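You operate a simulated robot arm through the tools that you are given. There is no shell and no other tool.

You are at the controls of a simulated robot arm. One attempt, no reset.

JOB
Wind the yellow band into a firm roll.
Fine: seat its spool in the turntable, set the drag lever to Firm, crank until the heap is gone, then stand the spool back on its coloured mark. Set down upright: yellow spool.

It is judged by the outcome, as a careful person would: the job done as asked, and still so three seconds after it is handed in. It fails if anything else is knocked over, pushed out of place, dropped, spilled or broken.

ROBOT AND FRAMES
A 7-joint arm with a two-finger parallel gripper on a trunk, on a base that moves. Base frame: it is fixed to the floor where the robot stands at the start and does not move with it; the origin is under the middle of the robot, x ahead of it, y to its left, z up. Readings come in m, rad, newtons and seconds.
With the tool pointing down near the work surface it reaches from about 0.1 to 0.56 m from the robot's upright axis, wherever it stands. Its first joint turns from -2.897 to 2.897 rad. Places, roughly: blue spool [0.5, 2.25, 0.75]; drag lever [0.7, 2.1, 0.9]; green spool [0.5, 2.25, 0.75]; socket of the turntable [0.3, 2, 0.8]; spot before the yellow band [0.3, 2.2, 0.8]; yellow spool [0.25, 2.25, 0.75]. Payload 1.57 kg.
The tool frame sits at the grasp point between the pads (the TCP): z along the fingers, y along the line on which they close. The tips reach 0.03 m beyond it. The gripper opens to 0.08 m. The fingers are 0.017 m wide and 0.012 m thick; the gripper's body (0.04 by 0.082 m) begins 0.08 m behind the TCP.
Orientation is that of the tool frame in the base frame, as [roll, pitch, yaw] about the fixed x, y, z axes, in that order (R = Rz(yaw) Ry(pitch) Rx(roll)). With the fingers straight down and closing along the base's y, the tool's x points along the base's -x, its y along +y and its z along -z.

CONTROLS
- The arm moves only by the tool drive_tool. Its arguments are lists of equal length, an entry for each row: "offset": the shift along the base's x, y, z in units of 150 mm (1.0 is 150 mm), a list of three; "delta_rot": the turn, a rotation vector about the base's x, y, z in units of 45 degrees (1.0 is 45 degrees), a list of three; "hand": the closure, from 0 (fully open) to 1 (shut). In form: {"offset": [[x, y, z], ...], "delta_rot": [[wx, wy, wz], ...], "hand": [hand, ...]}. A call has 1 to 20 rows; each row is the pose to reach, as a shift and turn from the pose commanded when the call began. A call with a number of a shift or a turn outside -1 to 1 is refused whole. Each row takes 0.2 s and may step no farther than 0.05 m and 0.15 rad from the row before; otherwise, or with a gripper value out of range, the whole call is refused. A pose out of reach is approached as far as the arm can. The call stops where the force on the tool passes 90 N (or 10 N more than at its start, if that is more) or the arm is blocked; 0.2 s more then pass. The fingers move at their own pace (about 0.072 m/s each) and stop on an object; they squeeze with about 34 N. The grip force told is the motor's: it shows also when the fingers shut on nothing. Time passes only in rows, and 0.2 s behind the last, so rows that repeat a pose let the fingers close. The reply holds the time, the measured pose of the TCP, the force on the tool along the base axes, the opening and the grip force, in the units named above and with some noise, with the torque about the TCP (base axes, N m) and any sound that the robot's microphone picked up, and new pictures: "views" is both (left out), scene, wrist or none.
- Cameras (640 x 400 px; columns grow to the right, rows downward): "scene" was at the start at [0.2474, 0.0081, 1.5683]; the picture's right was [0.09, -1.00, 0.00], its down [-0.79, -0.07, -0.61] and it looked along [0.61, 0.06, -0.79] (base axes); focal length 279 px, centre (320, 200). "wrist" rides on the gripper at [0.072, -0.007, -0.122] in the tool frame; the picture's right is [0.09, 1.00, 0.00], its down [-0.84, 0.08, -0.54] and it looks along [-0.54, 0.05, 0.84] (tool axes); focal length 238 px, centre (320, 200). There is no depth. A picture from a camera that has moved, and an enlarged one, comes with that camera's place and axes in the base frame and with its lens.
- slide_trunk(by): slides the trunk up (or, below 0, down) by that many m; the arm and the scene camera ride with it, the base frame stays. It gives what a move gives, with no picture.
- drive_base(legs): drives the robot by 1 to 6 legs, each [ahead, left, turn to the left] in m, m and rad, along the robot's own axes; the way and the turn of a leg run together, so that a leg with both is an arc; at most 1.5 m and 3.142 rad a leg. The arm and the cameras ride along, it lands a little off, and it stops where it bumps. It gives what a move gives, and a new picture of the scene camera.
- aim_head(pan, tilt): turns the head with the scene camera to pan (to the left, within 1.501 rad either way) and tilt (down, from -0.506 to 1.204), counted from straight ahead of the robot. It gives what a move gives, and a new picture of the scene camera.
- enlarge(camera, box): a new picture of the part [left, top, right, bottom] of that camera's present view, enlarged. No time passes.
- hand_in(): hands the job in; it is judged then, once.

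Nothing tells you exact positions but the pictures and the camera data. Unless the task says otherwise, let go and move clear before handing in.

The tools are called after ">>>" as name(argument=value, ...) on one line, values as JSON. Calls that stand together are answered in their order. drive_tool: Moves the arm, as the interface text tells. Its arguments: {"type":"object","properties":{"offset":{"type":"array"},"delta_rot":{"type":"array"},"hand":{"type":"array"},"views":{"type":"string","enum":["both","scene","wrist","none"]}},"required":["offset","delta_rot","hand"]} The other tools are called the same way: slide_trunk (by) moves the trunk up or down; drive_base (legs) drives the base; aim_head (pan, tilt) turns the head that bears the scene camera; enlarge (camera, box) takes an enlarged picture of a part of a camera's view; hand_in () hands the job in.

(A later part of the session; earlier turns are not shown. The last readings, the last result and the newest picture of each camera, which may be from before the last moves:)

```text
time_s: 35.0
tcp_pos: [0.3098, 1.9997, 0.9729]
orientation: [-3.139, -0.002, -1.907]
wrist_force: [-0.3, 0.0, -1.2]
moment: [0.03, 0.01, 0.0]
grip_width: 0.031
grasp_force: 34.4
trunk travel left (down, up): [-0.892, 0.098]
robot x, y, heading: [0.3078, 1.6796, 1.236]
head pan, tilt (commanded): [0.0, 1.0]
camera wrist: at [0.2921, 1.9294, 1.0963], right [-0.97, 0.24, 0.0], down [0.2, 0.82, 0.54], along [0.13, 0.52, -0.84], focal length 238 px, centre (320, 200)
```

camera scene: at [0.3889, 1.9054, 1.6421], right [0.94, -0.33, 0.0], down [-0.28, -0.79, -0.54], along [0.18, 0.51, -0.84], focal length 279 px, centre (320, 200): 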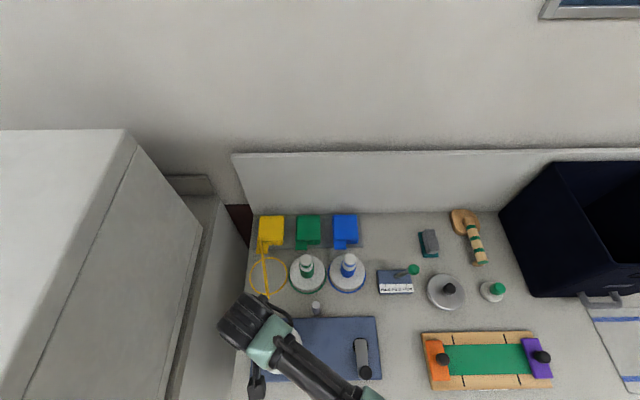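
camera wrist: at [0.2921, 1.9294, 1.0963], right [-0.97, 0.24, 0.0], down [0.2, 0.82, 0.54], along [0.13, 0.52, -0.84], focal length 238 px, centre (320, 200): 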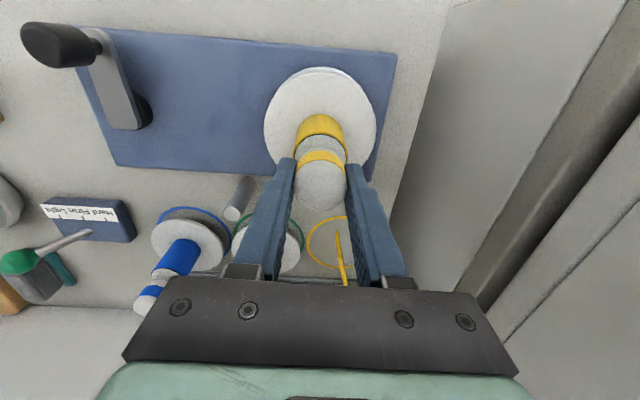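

>>> drive_tool(offset=[[0, 0, -0.02], [0, 0, -0.04], [0, 0, -0.06], [0, 0, -0.06]], delta_rot=[[0, 0, 0], [0, 0, 0], [0, 0, 0], [0, 0, 0]], hand=[1, 1, 1, 1], views="wrist")

>>> enlarge(camera="wrist", box=[240, 40, 400, 140])

```text
time_s: 36.0
tcp_pos: [0.309, 2.0008, 0.9656]
orientation: [3.141, 0.003, -1.909]
wrist_force: [2.1, 7.6, 21.8]
moment: [0.26, -0.53, 0.02]
grip_width: 0.0305
grasp_force: 34.2
trunk travel left (down, up): [-0.892, 0.098]
robot x, y, heading: [0.3049, 1.6837, 1.235]
head pan, tilt (commanded): [0.0, 1.0]
camera wrist: at [0.2922, 1.9293, 1.0879], right [-0.97, 0.24, 0.0], down [0.2, 0.81, 0.54], along [0.13, 0.53, -0.84], focal length 238 px, centre (320, 200)
```

wrist: 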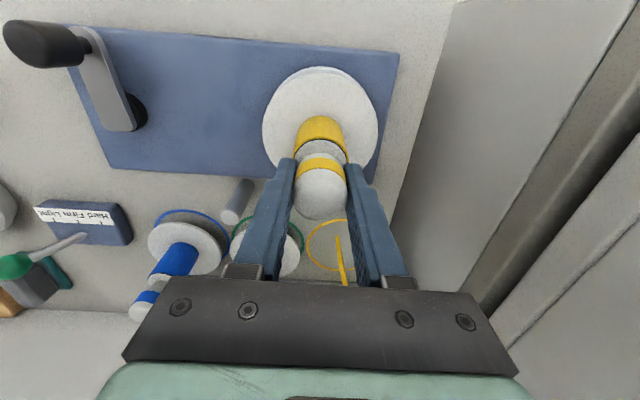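

```text
4.00 times, centred on (320, 90) of wrist
camera zoom: at [0.2922, 1.9293, 1.0879], right [-0.97, 0.24, 0.0], down [0.2, 0.81, 0.54], along [0.13, 0.53, -0.84], focal length 953 px, centre (320, 640)
```

zoom: 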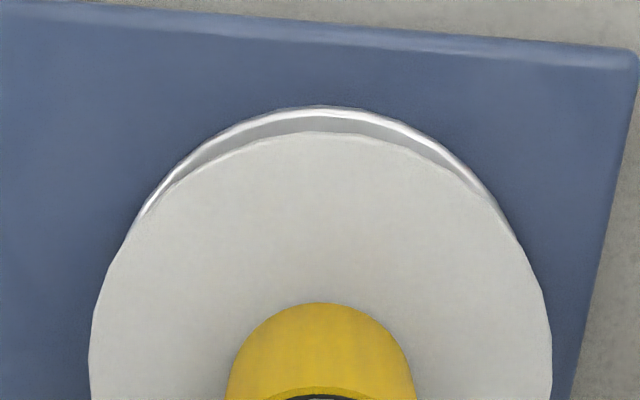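

The foot has touched the ring: 22 N upward with the contact on the near-right side, so the spool must go slightly forward-left. I'll rise a few millimetres, shift 3 mm and try again.

>>> drive_tool(offset=[[0, 0, 0.05], [-0.006, 0.018, 0.05], [-0.006, 0.018, 0.02], [-0.006, 0.018, 0.0], [-0.006, 0.018, 0.0]], delta_rot=[[0, 0, 0], [0, 0, 0], [0, 0, 0], [0, 0, 0], [0, 0, 0]], hand=[1, 1, 1, 1, 1], views="none")

```text
time_s: 37.2
tcp_pos: [0.3087, 2.0024, 0.9653]
orientation: [-3.14, -0.003, -1.909]
wrist_force: [-0.2, 1.1, -1.6]
moment: [-0.02, -0.05, -0.01]
grip_width: 0.0305
grasp_force: 34.0
trunk travel left (down, up): [-0.892, 0.098]
robot x, y, heading: [0.3107, 1.6761, 1.235]
head pan, tilt (commanded): [0.0, 1.0]
```

No contact now at the same height, so the foot is entering. I'll continue down.

>>> drive_tool(offset=[[0, 0, -0.015], [0, 0, -0.03], [0, 0, -0.04], [0, 0, -0.04]], delta_rot=[[0, 0, 0], [0, 0, 0], [0, 0, 0], [0, 0, 0]], hand=[1, 1, 1, 1], views="none")

```text
time_s: 38.2
tcp_pos: [0.3096, 2.0018, 0.9587]
orientation: [-3.139, -0.001, -1.907]
wrist_force: [-0.1, 0.0, -2.3]
moment: [0.05, 0.02, 0.01]
grip_width: 0.0305
grasp_force: 33.5
trunk travel left (down, up): [-0.892, 0.098]
robot x, y, heading: [0.3104, 1.6814, 1.233]
head pan, tilt (commanded): [0.0, 1.0]
```

>>> drive_tool(offset=[[0, 0, -0.015], [0, 0, -0.03], [0, 0, -0.04], [0, 0, -0.04]], delta_rot=[[0, 0, 0], [0, 0, 0], [0, 0, 0], [0, 0, 0]], hand=[1, 1, 1, 1], views="wrist")

```text
time_s: 39.2
tcp_pos: [0.3074, 2.0016, 0.9533]
orientation: [3.14, -0.001, -1.909]
wrist_force: [0.1, 0.7, -1.0]
moment: [0.0, 0.01, 0.0]
grip_width: 0.0305
grasp_force: 33.7
trunk travel left (down, up): [-0.892, 0.098]
robot x, y, heading: [0.3094, 1.6801, 1.232]
head pan, tilt (commanded): [0.0, 1.0]
camera wrist: at [0.2902, 1.9317, 1.076], right [-0.97, 0.24, 0.0], down [0.2, 0.82, 0.54], along [0.13, 0.52, -0.84], focal length 238 px, centre (320, 200)
```

wrist: 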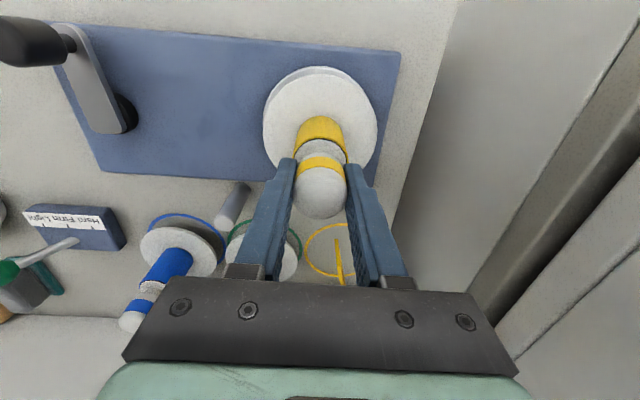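

>>> drive_tool(offset=[[0, 0, -0.015], [0, 0, -0.03], [0, 0, -0.04], [0, 0, -0.04]], delta_rot=[[0, 0, 0], [0, 0, 0], [0, 0, 0], [0, 0, 0]], hand=[1, 1, 1, 1], views="none")

```text
time_s: 40.2
tcp_pos: [0.3072, 2.0012, 0.9482]
orientation: [3.141, 0.001, -1.907]
wrist_force: [0.0, -0.2, 5.6]
moment: [0.1, -0.08, -0.02]
grip_width: 0.0305
grasp_force: 33.6
trunk travel left (down, up): [-0.892, 0.098]
robot x, y, heading: [0.3085, 1.6809, 1.232]
head pan, tilt (commanded): [0.0, 1.0]
```

>>> drive_tool(offset=[[0, 0, -0.007], [0, 0, -0.013], [0, 0, -0.013]], delta_rot=[[0, 0, 0], [0, 0, 0], [0, 0, 0]], hand=[1, 1, 1], views="wrist")

>>> enlarge(camera="wrist", box=[240, 40, 400, 140])

>>> enlarge(camera="scene", box=[215, 280, 375, 400])

```text
time_s: 41.0
tcp_pos: [0.308, 2.0013, 0.9468]
orientation: [3.141, 0.001, -1.907]
wrist_force: [1.0, -3.1, 26.8]
moment: [0.01, -0.22, -0.01]
grip_width: 0.03
grasp_force: 33.6
trunk travel left (down, up): [-0.892, 0.098]
robot x, y, heading: [0.3047, 1.6801, 1.231]
head pan, tilt (commanded): [0.0, 1.0]
camera wrist: at [0.2911, 1.9298, 1.0692], right [-0.97, 0.24, 0.0], down [0.2, 0.81, 0.54], along [0.13, 0.53, -0.84], focal length 238 px, centre (320, 200)
```

wrist: 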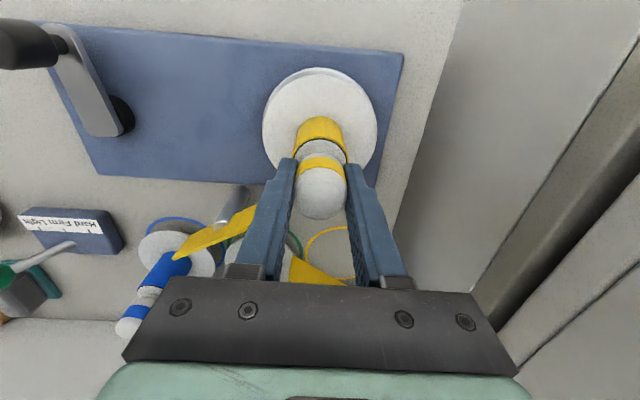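

```text
4.00 times, centred on (320, 90) of wrist
camera zoom: at [0.2911, 1.9298, 1.0692], right [-0.97, 0.24, 0.0], down [0.2, 0.81, 0.54], along [0.13, 0.53, -0.84], focal length 953 px, centre (320, 640)
```

zoom: 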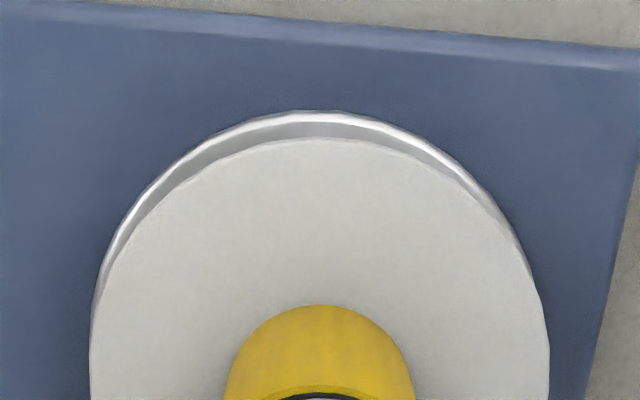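

```text
3.33 times, centred on (295, 340) of scene
camera zoom: at [0.3892, 1.9031, 1.6427], right [0.94, -0.33, 0.0], down [-0.28, -0.79, -0.54], along [0.18, 0.51, -0.84], focal length 929 px, centre (403, -267)
```

zoom: 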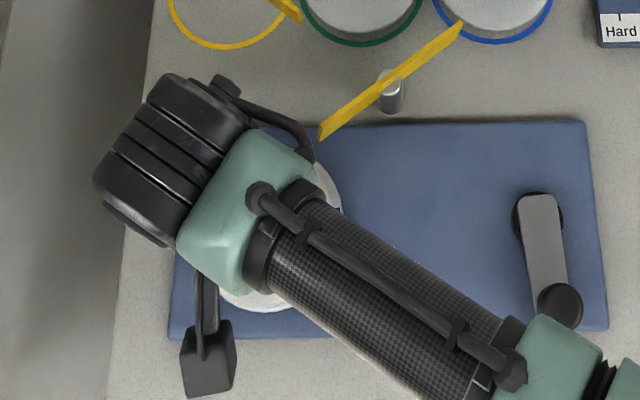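

The band has re-routed itself around the guide post, so the spool is seated. I'll open the fingers and retreat straight up.

>>> drive_tool(offset=[[0, 0, 0.01], [0, 0, 0.01], [0, 0, 0.01], [0, 0, 0.01], [0, 0, 0.15], [0, 0, 0.35], [0, 0, 0.6], [0, 0, 0.85]], delta_rot=[[0, 0, 0], [0, 0, 0], [0, 0, 0], [0, 0, 0], [0, 0, 0], [0, 0, 0], [0, 0, 0], [0, 0, 0]], hand=[0.2, 0.2, 0.2, 0.2, 0.2, 0.2, 0.2, 0.2])

```text
time_s: 42.8
tcp_pos: [0.3083, 2.003, 1.0731]
orientation: [-3.141, -0.002, -1.907]
wrist_force: [-0.3, 0.5, 0.3]
moment: [0.0, 0.01, 0.01]
grip_width: 0.064
grasp_force: 0.1
trunk travel left (down, up): [-0.892, 0.098]
robot x, y, heading: [0.3018, 1.6785, 1.234]
head pan, tilt (commanded): [0.0, 1.0]
camera scene: at [0.3891, 1.9054, 1.6421], right [0.94, -0.33, 0.0], down [-0.28, -0.79, -0.54], along [0.18, 0.51, -0.84], focal length 279 px, centre (320, 200)
camera wrist: at [0.2912, 1.9324, 1.1951], right [-0.97, 0.24, 0.0], down [0.2, 0.82, 0.54], along [0.13, 0.52, -0.84], focal length 238 px, centre (320, 200)
```

scene: 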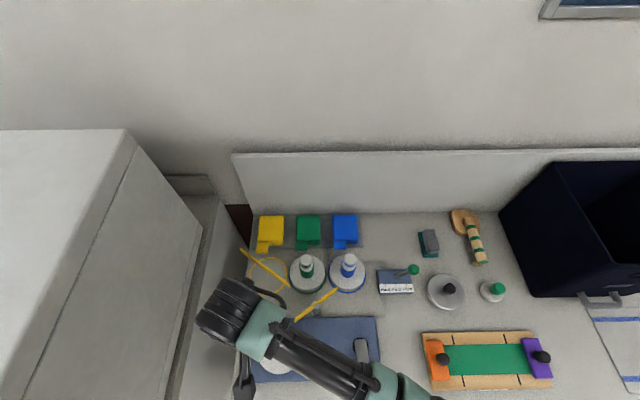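
wrist: 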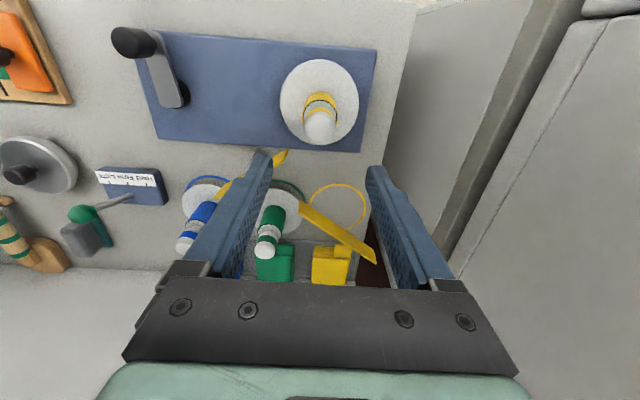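

The spool is seated and released. Next is the drag lever at about (0.73, 2.07), which is at the edge of my reach, so I'll shift the base to the right along the bench.

>>> drive_base(legs=[[0, -0.18, 0]])

>>> enlarge(camera="scene", box=[220, 200, 440, 340])

```text
time_s: 44.3
tcp_pos: [0.473, 1.9456, 1.0721]
orientation: [-3.141, -0.001, -1.906]
wrist_force: [0.6, 0.5, -0.3]
moment: [-0.01, -0.02, -0.02]
grip_width: 0.0639
grasp_force: 0.1
trunk travel left (down, up): [-0.892, 0.098]
robot x, y, heading: [0.4716, 1.6192, 1.235]
head pan, tilt (commanded): [0.0, 1.0]
camera scene: at [0.5534, 1.8482, 1.6421], right [0.94, -0.33, 0.0], down [-0.28, -0.79, -0.54], along [0.18, 0.51, -0.84], focal length 279 px, centre (320, 200)
```

scene: 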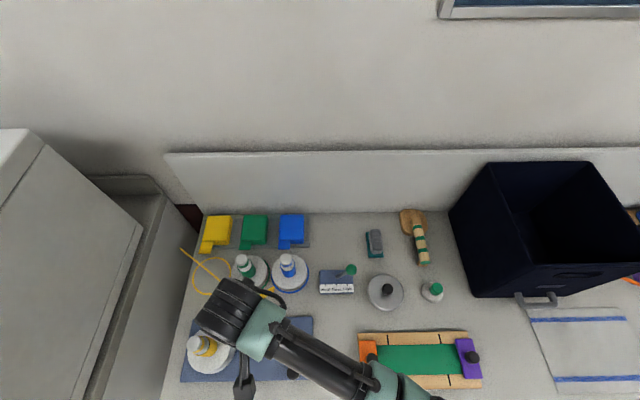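

```text
2.86 times, centred on (330, 270) of scene
camera zoom: at [0.5534, 1.8482, 1.6421], right [0.94, -0.33, 0.0], down [-0.28, -0.79, -0.54], along [0.18, 0.51, -0.84], focal length 796 px, centre (291, 0)
```

zoom: 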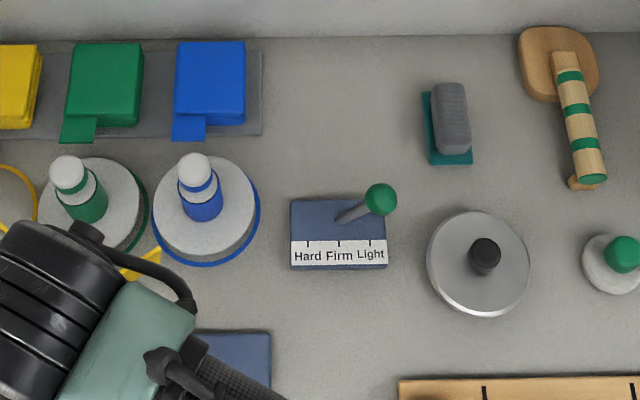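

The lever's knob is at about (0.7205, 2.062, 0.881), pivot near (0.687, 2.071), so upright "Firm" should put the knob about 36 mm to the left. I'll bring the hand above the knob.

>>> drive_tool(offset=[[0.25, 0.12, 0], [0.5, 0.24, 0], [0.75, 0.36, 0], [1.0, 0.48, 0]], delta_rot=[[0, 0, 0], [0, 0, 0], [0, 0, 0], [0, 0, 0]], hand=[0, 0, 0, 0], views="none")

>>> drive_tool(offset=[[0.25, 0.11, 0], [0.5, 0.22, 0], [0.65, 0.29, 0], [0.65, 0.29, -0.3], [0.65, 0.29, -0.5], [0.65, 0.29, -0.5]], delta_rot=[[0, 0, 0], [0, 0, 0], [0, 0, 0], [0, 0, 0], [0, 0, 0], [0, 0, 0]], hand=[0, 0, 0, 0, 0, 0])

```text
time_s: 45.3
tcp_pos: [0.6222, 2.0199, 1.0726]
orientation: [-3.141, -0.003, -1.904]
wrist_force: [-0.1, 0.4, -0.4]
moment: [-0.03, 0.04, 0.0]
grip_width: 0.08
grasp_force: 0.1
trunk travel left (down, up): [-0.892, 0.098]
robot x, y, heading: [0.4721, 1.62, 1.236]
head pan, tilt (commanded): [0.0, 1.0]
```

```text
time_s: 46.7
tcp_pos: [0.7189, 2.0631, 0.9965]
orientation: [3.142, -0.002, -1.906]
wrist_force: [-0.2, -0.2, 0.5]
moment: [0.0, -0.01, -0.01]
grip_width: 0.0799
grasp_force: 0.1
trunk travel left (down, up): [-0.892, 0.098]
robot x, y, heading: [0.4723, 1.6214, 1.229]
head pan, tilt (commanded): [0.0, 1.0]
camera scene: at [0.5538, 1.8478, 1.6422], right [0.94, -0.33, 0.0], down [-0.28, -0.79, -0.54], along [0.18, 0.51, -0.84], focal length 279 px, centre (320, 200)
camera wrist: at [0.702, 1.9919, 1.1194], right [-0.97, 0.24, 0.0], down [0.2, 0.82, 0.54], along [0.13, 0.52, -0.84], focal length 238 px, centre (320, 200)
```

scene: 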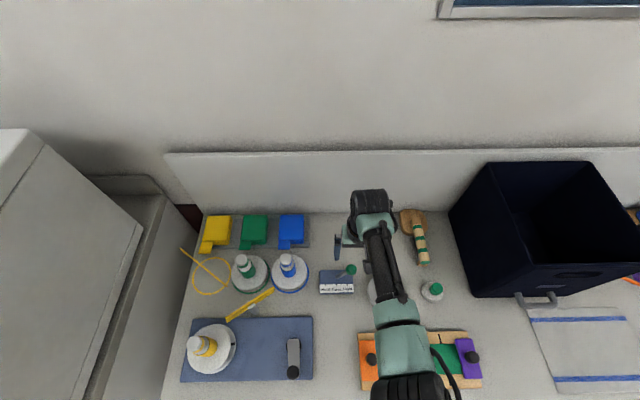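
wrist: 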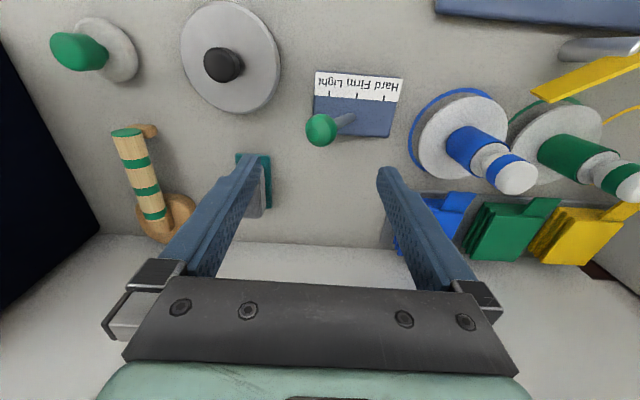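

>>> enlarge(camera="wrist", box=[270, 50, 430, 150])

```text
4.00 times, centred on (350, 100) of wrist
camera zoom: at [0.702, 1.9919, 1.1194], right [-0.97, 0.24, 0.0], down [0.2, 0.82, 0.54], along [0.13, 0.52, -0.84], focal length 953 px, centre (200, 600)
```

zoom: 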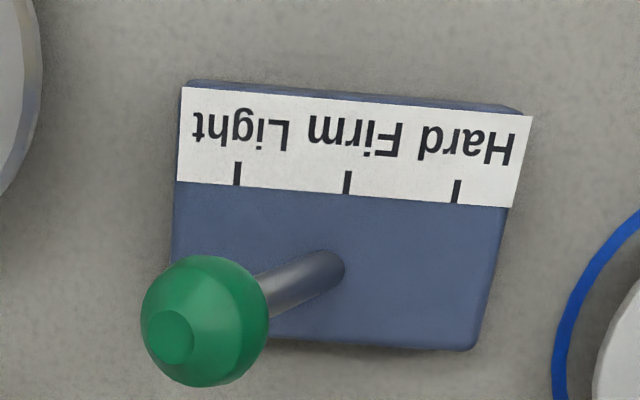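

The knob is centred under the gripper. I'll lower around it to TCP z≈0.897 and check before closing.

>>> drive_tool(offset=[[0, -0.005, -0.25], [-0.003, -0.01, -0.5], [-0.003, -0.01, -0.66], [-0.003, -0.01, -0.66]], delta_rot=[[0, 0, 0], [0, 0, 0], [0, 0, 0], [0, 0, 0]], hand=[0, 0, 0, 0], views="wrist")

```text
time_s: 47.7
tcp_pos: [0.7207, 2.0628, 0.899]
orientation: [3.141, -0.002, -1.906]
wrist_force: [-0.1, -0.2, 0.5]
moment: [0.01, 0.0, -0.01]
grip_width: 0.0801
grasp_force: 0.1
trunk travel left (down, up): [-0.892, 0.098]
robot x, y, heading: [0.4691, 1.623, 1.233]
head pan, tilt (commanded): [0.0, 1.0]
camera wrist: at [0.7034, 1.9914, 1.0204], right [-0.97, 0.24, 0.0], down [0.2, 0.82, 0.54], along [0.13, 0.53, -0.84], focal length 238 px, centre (320, 200)
```

wrist: 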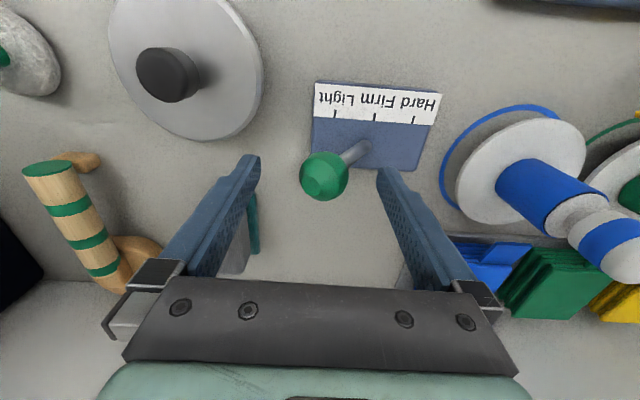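

>>> drive_tool(offset=[[0, 0, 0], [0, 0, 0], [0, 0, 0], [0, 0, 0]], delta_rot=[[0, 0, 0], [0, 0, 0], [0, 0, 0], [0, 0, 0]], hand=[1, 1, 1, 1], views="wrist")

```text
time_s: 48.7
tcp_pos: [0.7182, 2.0629, 0.8988]
orientation: [3.139, -0.003, -1.907]
wrist_force: [-11.4, 4.9, -0.2]
moment: [0.35, 0.8, -0.01]
grip_width: 0.0312
grasp_force: 40.0
trunk travel left (down, up): [-0.892, 0.098]
robot x, y, heading: [0.4743, 1.6199, 1.237]
head pan, tilt (commanded): [0.0, 1.0]
camera wrist: at [0.7016, 1.9924, 1.0206], right [-0.97, 0.24, 0.0], down [0.2, 0.82, 0.54], along [0.13, 0.53, -0.84], focal length 238 px, centre (320, 200)
```

wrist: 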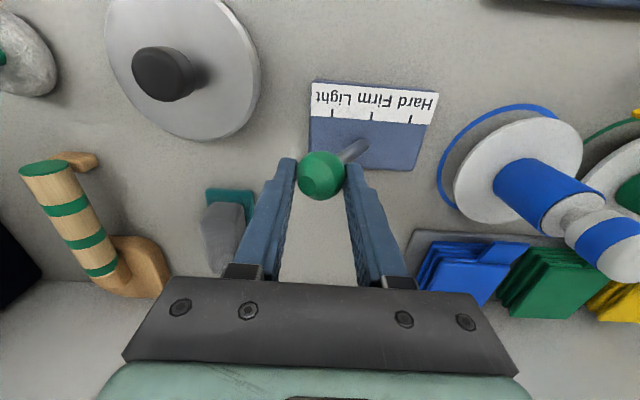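

The knob is held. I'll swing it left along its arc toward upright (Firm).

>>> drive_tool(offset=[[-0.052, 0.018, 0.03], [-0.109, 0.038, 0.051], [-0.167, 0.058, 0.065], [-0.227, 0.079, 0.069], [-0.227, 0.079, 0.069]], delta_rot=[[0, 0, 0], [0, 0, 0], [0, 0, 0], [0, 0, 0], [0, 0, 0]], hand=[1, 1, 1, 1, 1])

>>> enlarge(camera="wrist", box=[250, 50, 450, 200])

>>> enlarge(camera="scene", box=[290, 220, 410, 310])

```text
time_s: 49.9
tcp_pos: [0.6881, 2.0736, 0.9107]
orientation: [3.141, 0.001, -1.906]
wrist_force: [6.0, 3.0, 10.2]
moment: [-0.29, -0.31, -0.11]
grip_width: 0.0307
grasp_force: 39.0
trunk travel left (down, up): [-0.892, 0.098]
robot x, y, heading: [0.4679, 1.6202, 1.236]
head pan, tilt (commanded): [0.0, 1.0]
camera scene: at [0.5542, 1.8475, 1.6424], right [0.94, -0.33, 0.0], down [-0.28, -0.79, -0.54], along [0.18, 0.51, -0.84], focal length 279 px, centre (320, 200)
camera wrist: at [0.6698, 2.0022, 1.0324], right [-0.97, 0.24, 0.0], down [0.2, 0.82, 0.54], along [0.13, 0.53, -0.84], focal length 238 px, centre (320, 200)
```

scene: 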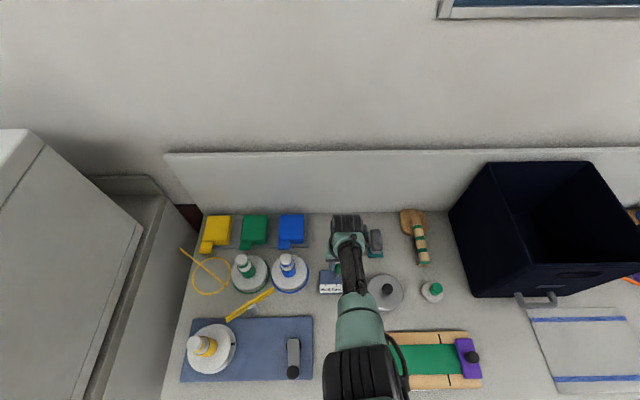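
wrist: 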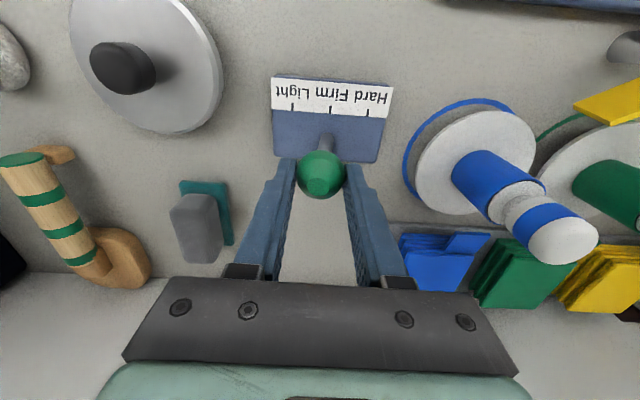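

```text
2.67 times, centred on (350, 125) of wrist
camera zoom: at [0.6698, 2.0022, 1.0324], right [-0.97, 0.24, 0.0], down [0.2, 0.82, 0.54], along [0.13, 0.53, -0.84], focal length 636 px, centre (240, 400)
```

zoom: 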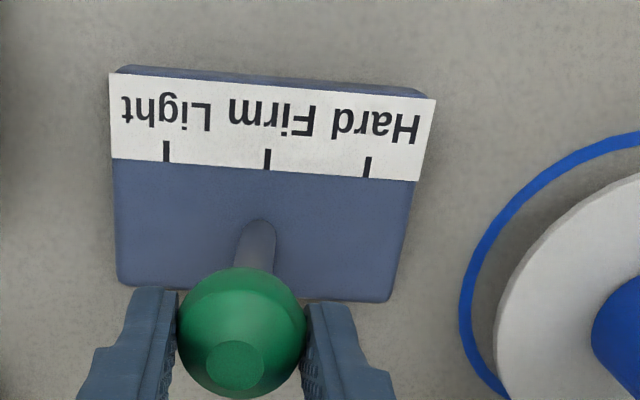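

```text
4.44 times, centred on (350, 265) of scene
camera zoom: at [0.5542, 1.8475, 1.6424], right [0.94, -0.33, 0.0], down [-0.28, -0.79, -0.54], along [0.18, 0.51, -0.84], focal length 1239 px, centre (187, -89)
```

zoom: 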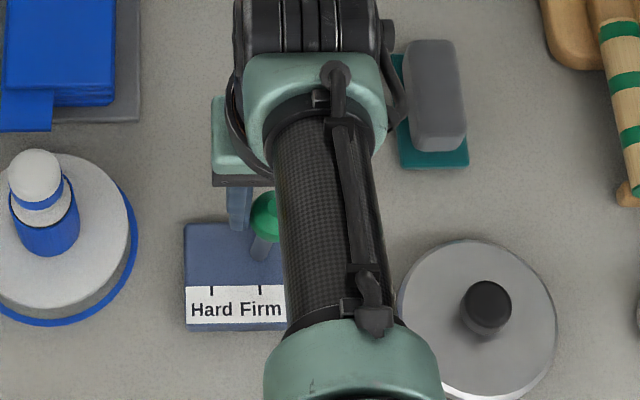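

The stem base lines up with the Firm tick, but the knob is still about 6 mm to the right of upright. I'll move the last bit.

>>> drive_tool(offset=[[-0.018, 0.0063, 0.005], [-0.036, 0.0127, 0.008], [-0.036, 0.0127, 0.008]], delta_rot=[[0, 0, 0], [0, 0, 0], [0, 0, 0]], hand=[1, 1, 1], views="none")

>>> enlarge(camera="wrist", box=[250, 50, 450, 200])

```text
time_s: 50.7
tcp_pos: [0.6821, 2.0747, 0.9103]
orientation: [3.141, -0.001, -1.906]
wrist_force: [7.2, 8.4, 3.7]
moment: [0.3, -0.6, 0.01]
grip_width: 0.0308
grasp_force: 40.0
trunk travel left (down, up): [-0.892, 0.098]
robot x, y, heading: [0.4737, 1.6226, 1.238]
head pan, tilt (commanded): [0.0, 1.0]
```

```text
2.67 times, centred on (350, 125) of wrist
camera zoom: at [0.6643, 2.004, 1.0318], right [-0.97, 0.24, 0.0], down [0.2, 0.82, 0.54], along [0.13, 0.53, -0.84], focal length 636 px, centre (240, 400)
```

zoom: 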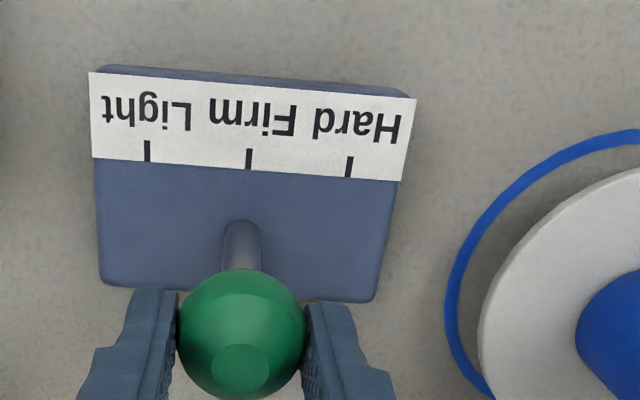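

The lever now stands upright with its stem in line with the Firm tick. I'll release, rise and check.

>>> drive_tool(offset=[[0, 0, 0], [0, 0, 0], [0, 0, 0], [0, 0, 0.2], [0, 0, 0.5], [0, 0, 0.8], [0, 0, 1.0]], delta_rot=[[0, 0, 0], [0, 0, 0], [0, 0, 0], [0, 0, 0], [0, 0, 0], [0, 0, 0], [0, 0, 0]], hand=[0.1, 0.1, 0.1, 0.1, 0.1, 0.1, 0.1], views="none")

>>> enlarge(camera="wrist", box=[250, 50, 450, 200])

```text
time_s: 52.3
tcp_pos: [0.6803, 2.0765, 1.0589]
orientation: [-3.141, -0.002, -1.904]
wrist_force: [-0.4, 0.7, -0.3]
moment: [0.0, -0.01, 0.01]
grip_width: 0.0719
grasp_force: 0.0
trunk travel left (down, up): [-0.892, 0.098]
robot x, y, heading: [0.4728, 1.6183, 1.235]
head pan, tilt (commanded): [0.0, 1.0]
```

```text
2.67 times, centred on (350, 125) of wrist
camera zoom: at [0.6629, 2.0053, 1.1828], right [-0.97, 0.24, 0.0], down [0.2, 0.82, 0.54], along [0.13, 0.52, -0.84], focal length 636 px, centre (240, 400)
```

zoom: 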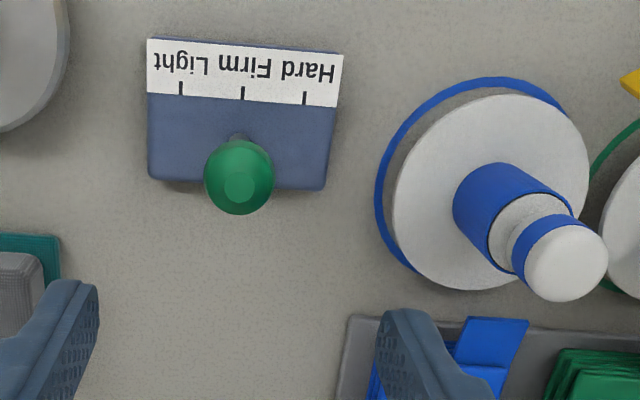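

The lever stands at Firm. Now I'll look at the crank closely.

>>> enlarge(camera="scene", box=[170, 280, 330, 400])

>>> enlarge(camera="scene", box=[170, 200, 390, 340])

```text
3.33 times, centred on (250, 340) of scene
camera zoom: at [0.5537, 1.8479, 1.6421], right [0.94, -0.33, 0.0], down [-0.28, -0.79, -0.54], along [0.18, 0.51, -0.84], focal length 929 px, centre (553, -267)
```

zoom: 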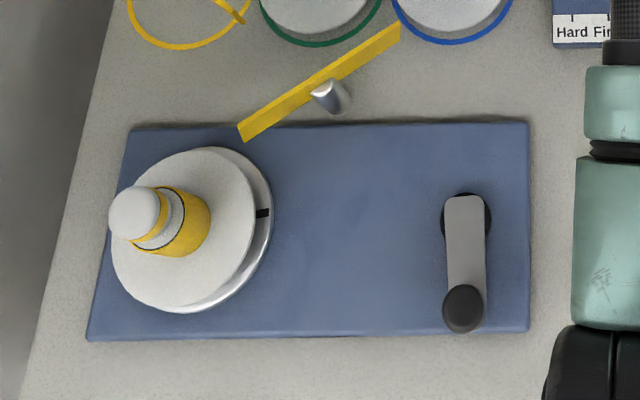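

```text
2.86 times, centred on (280, 270) of scene
camera zoom: at [0.5537, 1.8479, 1.6421], right [0.94, -0.33, 0.0], down [-0.28, -0.79, -0.54], along [0.18, 0.51, -0.84], focal length 796 px, centre (434, 0)
```

zoom: 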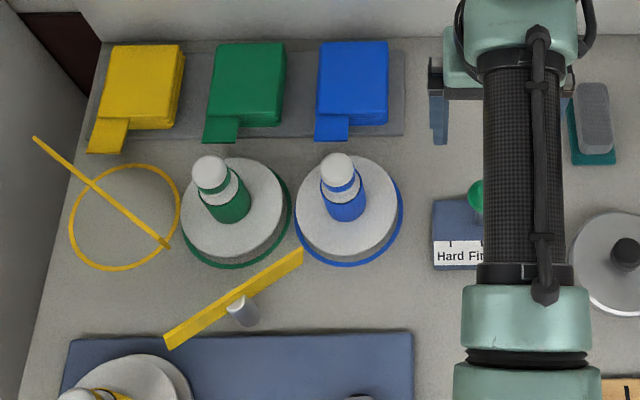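

Crank pivot ≈ (0.514, 1.9395), knob ≈ (0.4975, 1.883, top z≈0.87), radius about 59 mm. I'll move the hand above the knob.

>>> drive_tool(offset=[[-0.2, -0.2, 0], [-0.4, -0.42, 0], [-0.6, -0.64, 0], [-0.75, -0.8, -0.1]], delta_rot=[[0, 0, 0], [0, 0, 0], [0, 0, 0], [0, 0, 0]], hand=[0, 0, 0, 0], views="none")

>>> drive_tool(offset=[[-0.2, -0.22, -0.1], [-0.467, -0.49, -0.25], [-0.467, -0.49, -0.35], [-0.467, -0.49, -0.35]], delta_rot=[[0, 0, 0], [0, 0, 0], [0, 0, 0], [0, 0, 0]], hand=[0, 0, 0, 0])

```text
time_s: 53.3
tcp_pos: [0.5659, 1.9525, 1.042]
orientation: [3.141, 0.001, -1.905]
wrist_force: [0.6, 0.4, -0.2]
moment: [-0.01, 0.02, -0.01]
grip_width: 0.0802
grasp_force: 0.0
trunk travel left (down, up): [-0.892, 0.098]
robot x, y, heading: [0.474, 1.6207, 1.236]
head pan, tilt (commanded): [0.0, 1.0]
```

```text
refused: row 2 steps farther than a row can; nothing moved
```

>>> drive_tool(offset=[[-0.15, -0.15, -0.1], [-0.3, -0.31, -0.2], [-0.456, -0.463, -0.33], [-0.456, -0.463, -0.33]], delta_rot=[[0, 0, 0], [0, 0, 0], [0, 0, 0], [0, 0, 0]], hand=[0, 0, 0, 0])

```text
time_s: 54.3
tcp_pos: [0.4982, 1.8846, 0.9919]
orientation: [-3.139, -0.005, -1.905]
wrist_force: [0.0, -0.7, -0.9]
moment: [0.0, -0.04, 0.01]
grip_width: 0.0802
grasp_force: 0.1
trunk travel left (down, up): [-0.892, 0.098]
robot x, y, heading: [0.4716, 1.6193, 1.234]
head pan, tilt (commanded): [0.0, 1.0]
camera scene: at [0.5538, 1.8483, 1.6421], right [0.94, -0.33, 0.0], down [-0.28, -0.79, -0.54], along [0.18, 0.51, -0.84], focal length 279 px, centre (320, 200)
camera wrist: at [0.4805, 1.8135, 1.115], right [-0.97, 0.24, 0.0], down [0.2, 0.82, 0.54], along [0.13, 0.52, -0.84], focal length 238 px, centre (320, 200)
```

scene: 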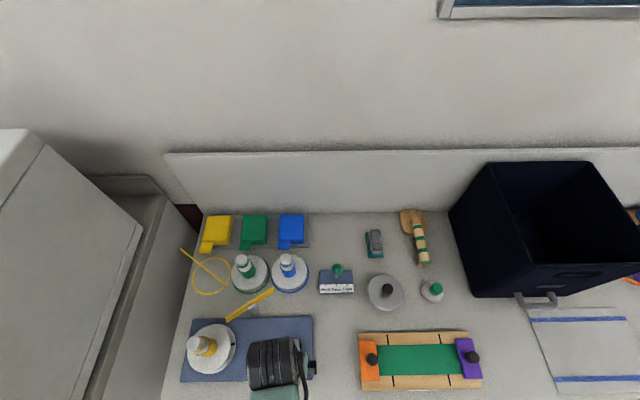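
wrist: 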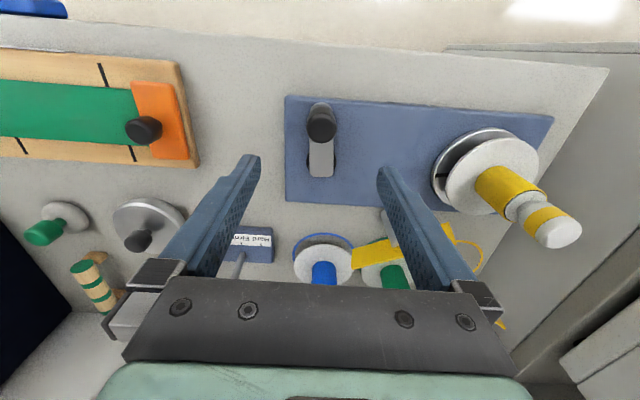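

>>> enlarge(camera="wrist", box=[260, 80, 400, 200])

```text
3.33 times, centred on (330, 140) of wrist
camera zoom: at [0.4805, 1.8135, 1.115], right [-0.97, 0.24, 0.0], down [0.2, 0.82, 0.54], along [0.13, 0.52, -0.84], focal length 794 px, centre (287, 400)
```

zoom: 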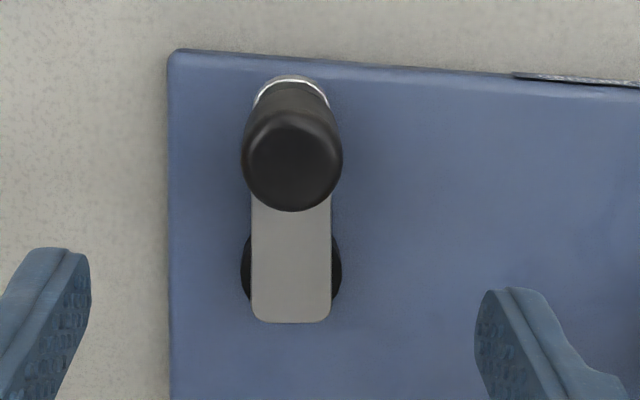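

The knob is about 31 mm wide with the crank arm's top at z≈0.84. I'll lower the open fingers around it, keeping the tips just above the crank arm.

>>> drive_tool(offset=[[-0.011, -0.021, -0.25], [-0.011, -0.021, -0.5], [-0.011, -0.021, -0.7], [-0.011, -0.021, -0.76], [-0.011, -0.021, -0.76]], delta_rot=[[0, 0, 0], [0, 0, 0], [0, 0, 0], [0, 0, 0], [0, 0, 0]], hand=[0, 0, 0, 0, 0], views="none")

>>> enlarge(camera="wrist", box=[220, 60, 420, 210])

```text
time_s: 55.5
tcp_pos: [0.5004, 1.8802, 0.881]
orientation: [-3.141, -0.002, -1.906]
wrist_force: [-1.0, -0.2, 0.3]
moment: [0.02, 0.0, 0.0]
grip_width: 0.0799
grasp_force: 0.0
trunk travel left (down, up): [-0.892, 0.098]
robot x, y, heading: [0.4719, 1.6209, 1.236]
head pan, tilt (commanded): [0.0, 1.0]
```

```text
2.67 times, centred on (320, 135) of wrist
camera zoom: at [0.4822, 1.8099, 1.0034], right [-0.97, 0.24, 0.0], down [0.2, 0.82, 0.54], along [0.13, 0.52, -0.84], focal length 636 px, centre (320, 373)
```

zoom: 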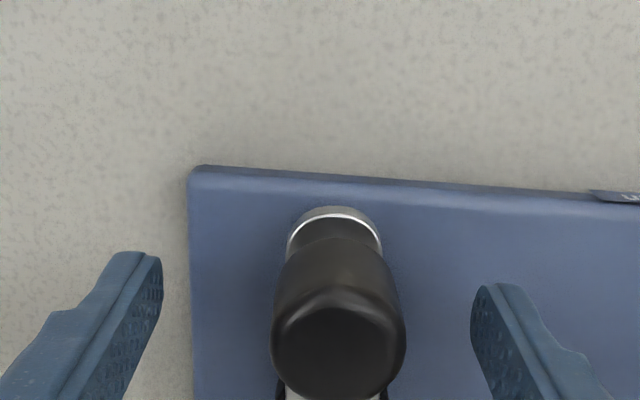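

>>> drive_tool(offset=[[-0.023, 0.008, -0.01], [-0.023, 0.008, -0.01], [-0.023, 0.008, -0.01], [-0.023, 0.008, -0.01], [-0.023, 0.008, -0.01]], delta_rot=[[0, 0, 0], [0, 0, 0], [0, 0, 0], [0, 0, 0], [0, 0, 0]], hand=[0, 1, 1, 1, 1], views="wrist")

>>> enlarge(camera="wrist", box=[220, 60, 420, 210])

```text
time_s: 56.7
tcp_pos: [0.4963, 1.8815, 0.8798]
orientation: [-3.14, -0.001, -1.905]
wrist_force: [0.0, -0.3, -0.8]
moment: [0.16, 0.39, -0.03]
grip_width: 0.0296
grasp_force: 39.1
trunk travel left (down, up): [-0.892, 0.098]
robot x, y, heading: [0.4734, 1.6206, 1.235]
head pan, tilt (commanded): [0.0, 1.0]
camera wrist: at [0.4788, 1.8112, 1.0023], right [-0.97, 0.24, 0.0], down [0.2, 0.82, 0.54], along [0.13, 0.52, -0.84], focal length 238 px, centre (320, 200)
```

wrist: 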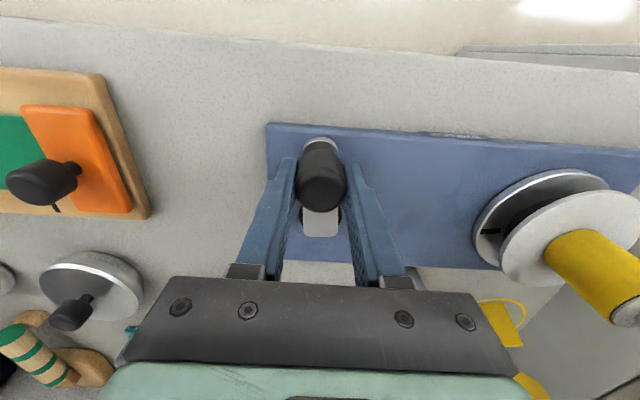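

```text
2.67 times, centred on (320, 135) of wrist
camera zoom: at [0.4788, 1.8112, 1.0023], right [-0.97, 0.24, 0.0], down [0.2, 0.82, 0.54], along [0.13, 0.52, -0.84], focal length 636 px, centre (320, 373)
```

zoom: 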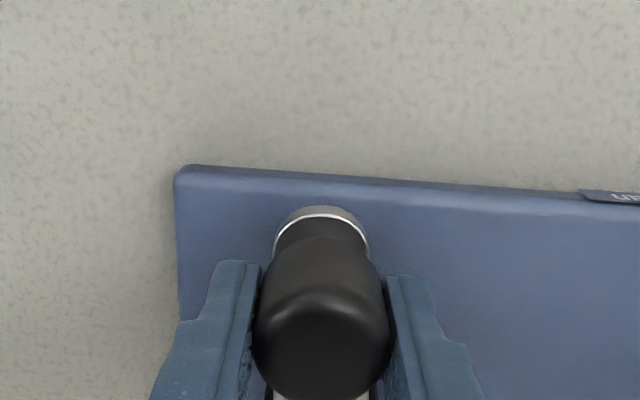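

The knob is gripped. I'll try a quarter turn clockwise (seen from above) and watch forces, the disc mark and the heap.

>>> drive_tool(offset=[[-0.0948, 0.0398, 0], [-0.1758, 0.1027, 0], [-0.2377, 0.1843, 0], [-0.2765, 0.2792, 0], [-0.2893, 0.3809, 0], [-0.2754, 0.4825, 0], [-0.2754, 0.4825, 0]], delta_rot=[[0, 0, 0], [0, 0, 0], [0, 0, 0], [0, 0, 0], [0, 0, 0], [0, 0, 0], [0, 0, 0]], hand=[1, 1, 1, 1, 1, 1, 1])

>>> enlarge(camera="scene", box=[170, 200, 330, 320])

```text
time_s: 58.3
tcp_pos: [0.4522, 1.9528, 0.8796]
orientation: [3.141, -0.005, -1.907]
wrist_force: [2.8, -11.9, 0.2]
moment: [-0.2, 0.08, -0.54]
grip_width: 0.0291
grasp_force: 39.3
trunk travel left (down, up): [-0.892, 0.098]
robot x, y, heading: [0.4723, 1.6206, 1.235]
head pan, tilt (commanded): [0.0, 1.0]
camera scene: at [0.554, 1.8465, 1.6424], right [0.94, -0.33, 0.0], down [-0.28, -0.79, -0.54], along [0.18, 0.51, -0.84], focal length 279 px, centre (320, 200)
camera wrist: at [0.4354, 1.8822, 1.0025], right [-0.97, 0.24, 0.0], down [0.2, 0.82, 0.54], along [0.13, 0.52, -0.84], focal length 238 px, centre (320, 200)
```

scene: 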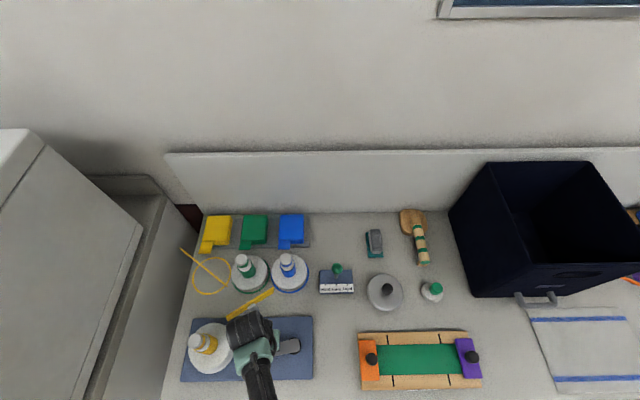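
wrist: 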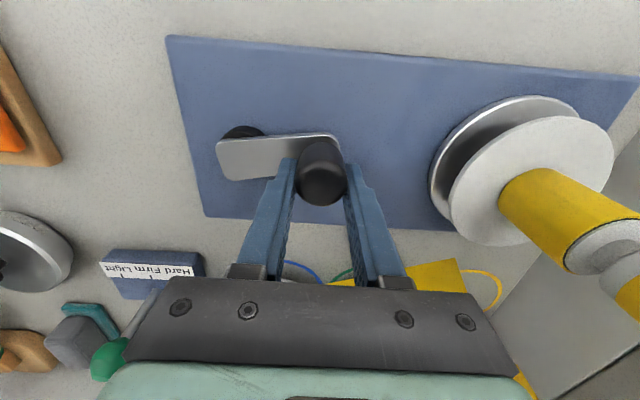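

```text
3.33 times, centred on (250, 260) of scene
camera zoom: at [0.554, 1.8465, 1.6424], right [0.94, -0.33, 0.0], down [-0.28, -0.79, -0.54], along [0.18, 0.51, -0.84], focal length 929 px, centre (553, 0)
```

zoom: 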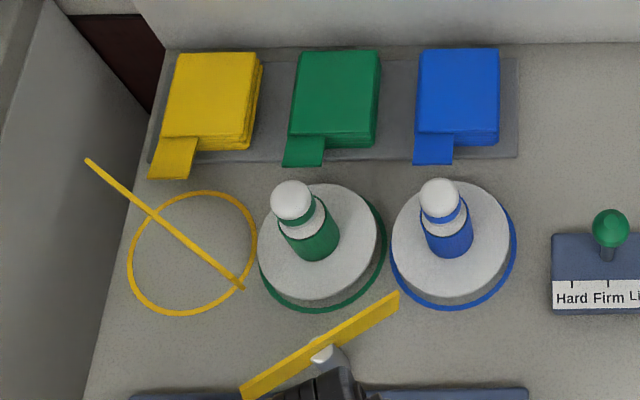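

The crank follows with about 12 N of drag. I'll carry on with one full clockwise turn and then compare the heap.

>>> drive_tool(offset=[[0.0506, 0.112, 0], [0.1333, 0.2028, 0], [0.24, 0.2637, 0], [0.3603, 0.2886, 0], [0.4824, 0.2752, 0], [0.5944, 0.2246, 0], [0.6853, 0.1419, 0], [0.7461, 0.0352, 0], [0.7711, -0.0851, 0], [0.7576, -0.2073, 0], [0.707, -0.3192, 0], [0.6243, -0.4101, 0], [0.5176, -0.471, 0], [0.3973, -0.4959, 0], [0.2752, -0.4824, 0], [0.1632, -0.4319, 0], [0.0723, -0.3491, 0], [0.0115, -0.2425, 0], [-0.0135, -0.1221, 0], [0, 0, 0]], delta_rot=[[0, 0, 0], [0, 0, 0], [0, 0, 0], [0, 0, 0], [0, 0, 0], [0, 0, 0], [0, 0, 0], [0, 0, 0], [0, 0, 0], [0, 0, 0], [0, 0, 0], [0, 0, 0], [0, 0, 0], [0, 0, 0], [0, 0, 0], [0, 0, 0], [0, 0, 0], [0, 0, 0], [0, 0, 0], [0, 0, 0]], hand=[1, 1, 1, 1, 1, 1, 1, 1, 1, 1, 1, 1, 1, 1, 1, 1, 1, 1, 1, 1])

>>> enlarge(camera="scene", box=[170, 200, 330, 320])

```text
time_s: 62.5
tcp_pos: [0.4519, 1.9419, 0.8766]
orientation: [-3.136, -0.021, -1.902]
wrist_force: [-3.7, -33.1, 4.3]
moment: [0.41, 0.01, 0.07]
grip_width: 0.0
grasp_force: 21.5
trunk travel left (down, up): [-0.892, 0.098]
robot x, y, heading: [0.4713, 1.6181, 1.236]
head pan, tilt (commanded): [0.0, 1.0]
camera scene: at [0.5529, 1.8406, 1.6432], right [0.94, -0.33, 0.0], down [-0.28, -0.79, -0.54], along [0.18, 0.51, -0.84], focal length 279 px, centre (320, 200)
camera wrist: at [0.4341, 1.8738, 1.0006], right [-0.97, 0.24, 0.0], down [0.2, 0.83, 0.52], along [0.13, 0.51, -0.85], focal length 238 px, centre (320, 200)
```

scene: 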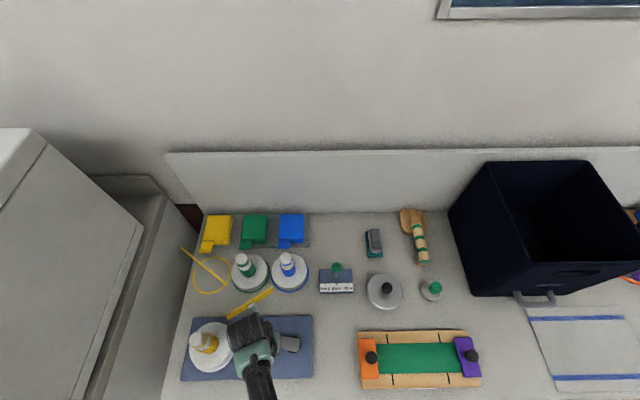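
wrist: 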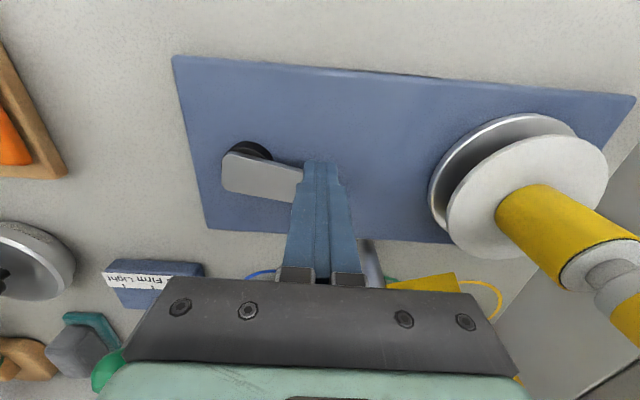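

```text
3.33 times, centred on (250, 260) of scene
camera zoom: at [0.5529, 1.8406, 1.6432], right [0.94, -0.33, 0.0], down [-0.28, -0.79, -0.54], along [0.18, 0.51, -0.84], focal length 929 px, centre (553, 0)
```

zoom: 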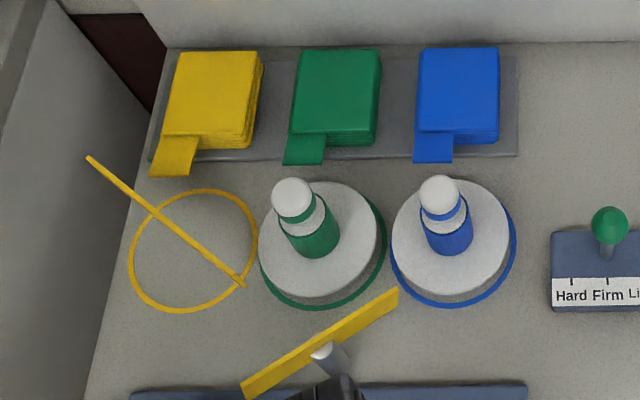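

The knob slipped out of the fingers, which are now shut just behind it and pushing it forward. Pushing with closed fingers as a post is actually robust, so I'll wait a moment and see whether the crank creeps on.

>>> drive_tool(offset=[[0, 0, 0], [0, 0, 0], [0, 0, 0], [0, 0, 0]], delta_rot=[[0, 0, 0], [0, 0, 0], [0, 0, 0], [0, 0, 0]], hand=[1, 1, 1, 1], views="wrist")

```text
time_s: 63.5
tcp_pos: [0.4521, 1.9413, 0.8768]
orientation: [-3.136, -0.024, -1.903]
wrist_force: [-13.3, -37.3, 5.4]
moment: [0.45, -0.14, 0.18]
grip_width: 0.0
grasp_force: 21.2
trunk travel left (down, up): [-0.892, 0.098]
robot x, y, heading: [0.4708, 1.6205, 1.231]
head pan, tilt (commanded): [0.0, 1.0]
camera wrist: at [0.4338, 1.8744, 1.0006], right [-0.97, 0.24, -0.01], down [0.2, 0.83, 0.52], along [0.13, 0.5, -0.85], focal length 238 px, centre (320, 200)
```

wrist: 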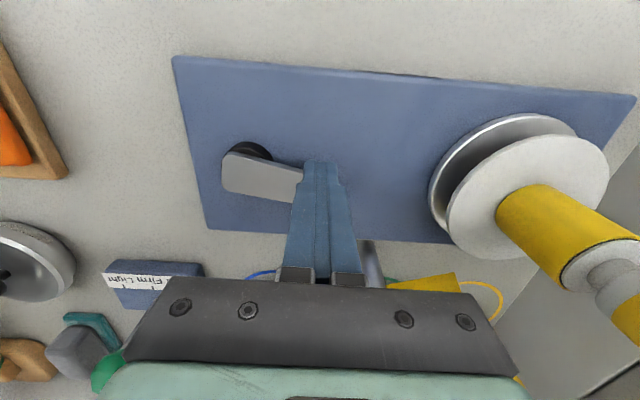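

>>> enlarge(camera="scene", box=[170, 290, 330, 400])

>>> enlarge(camera="wrist", box=[200, 80, 640, 300])

```text
3.64 times, centred on (250, 345) of scene
camera zoom: at [0.5519, 1.8426, 1.6431], right [0.94, -0.33, 0.0], down [-0.28, -0.79, -0.54], along [0.18, 0.51, -0.84], focal length 1013 px, centre (574, -327)
```

zoom: 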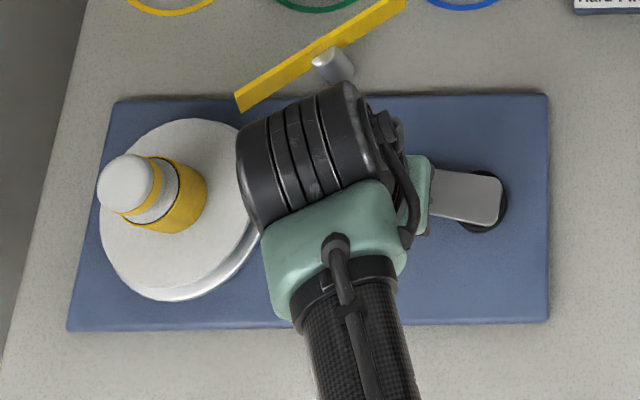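

```text
1.45 times, centred on (420, 190) of wrist
camera zoom: at [0.4338, 1.8744, 1.0006], right [-0.97, 0.24, -0.01], down [0.2, 0.83, 0.52], along [0.13, 0.5, -0.85], focal length 347 px, centre (174, 214)
```

zoom: 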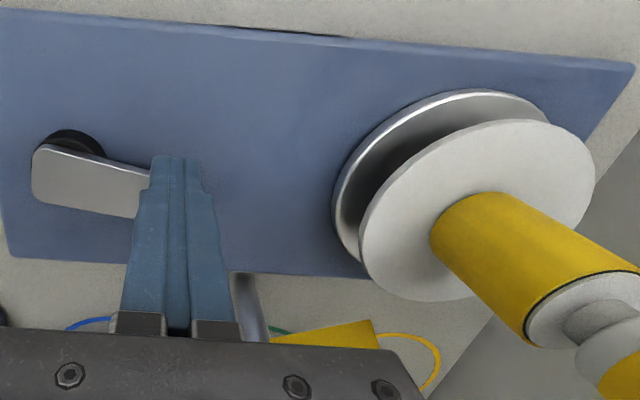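

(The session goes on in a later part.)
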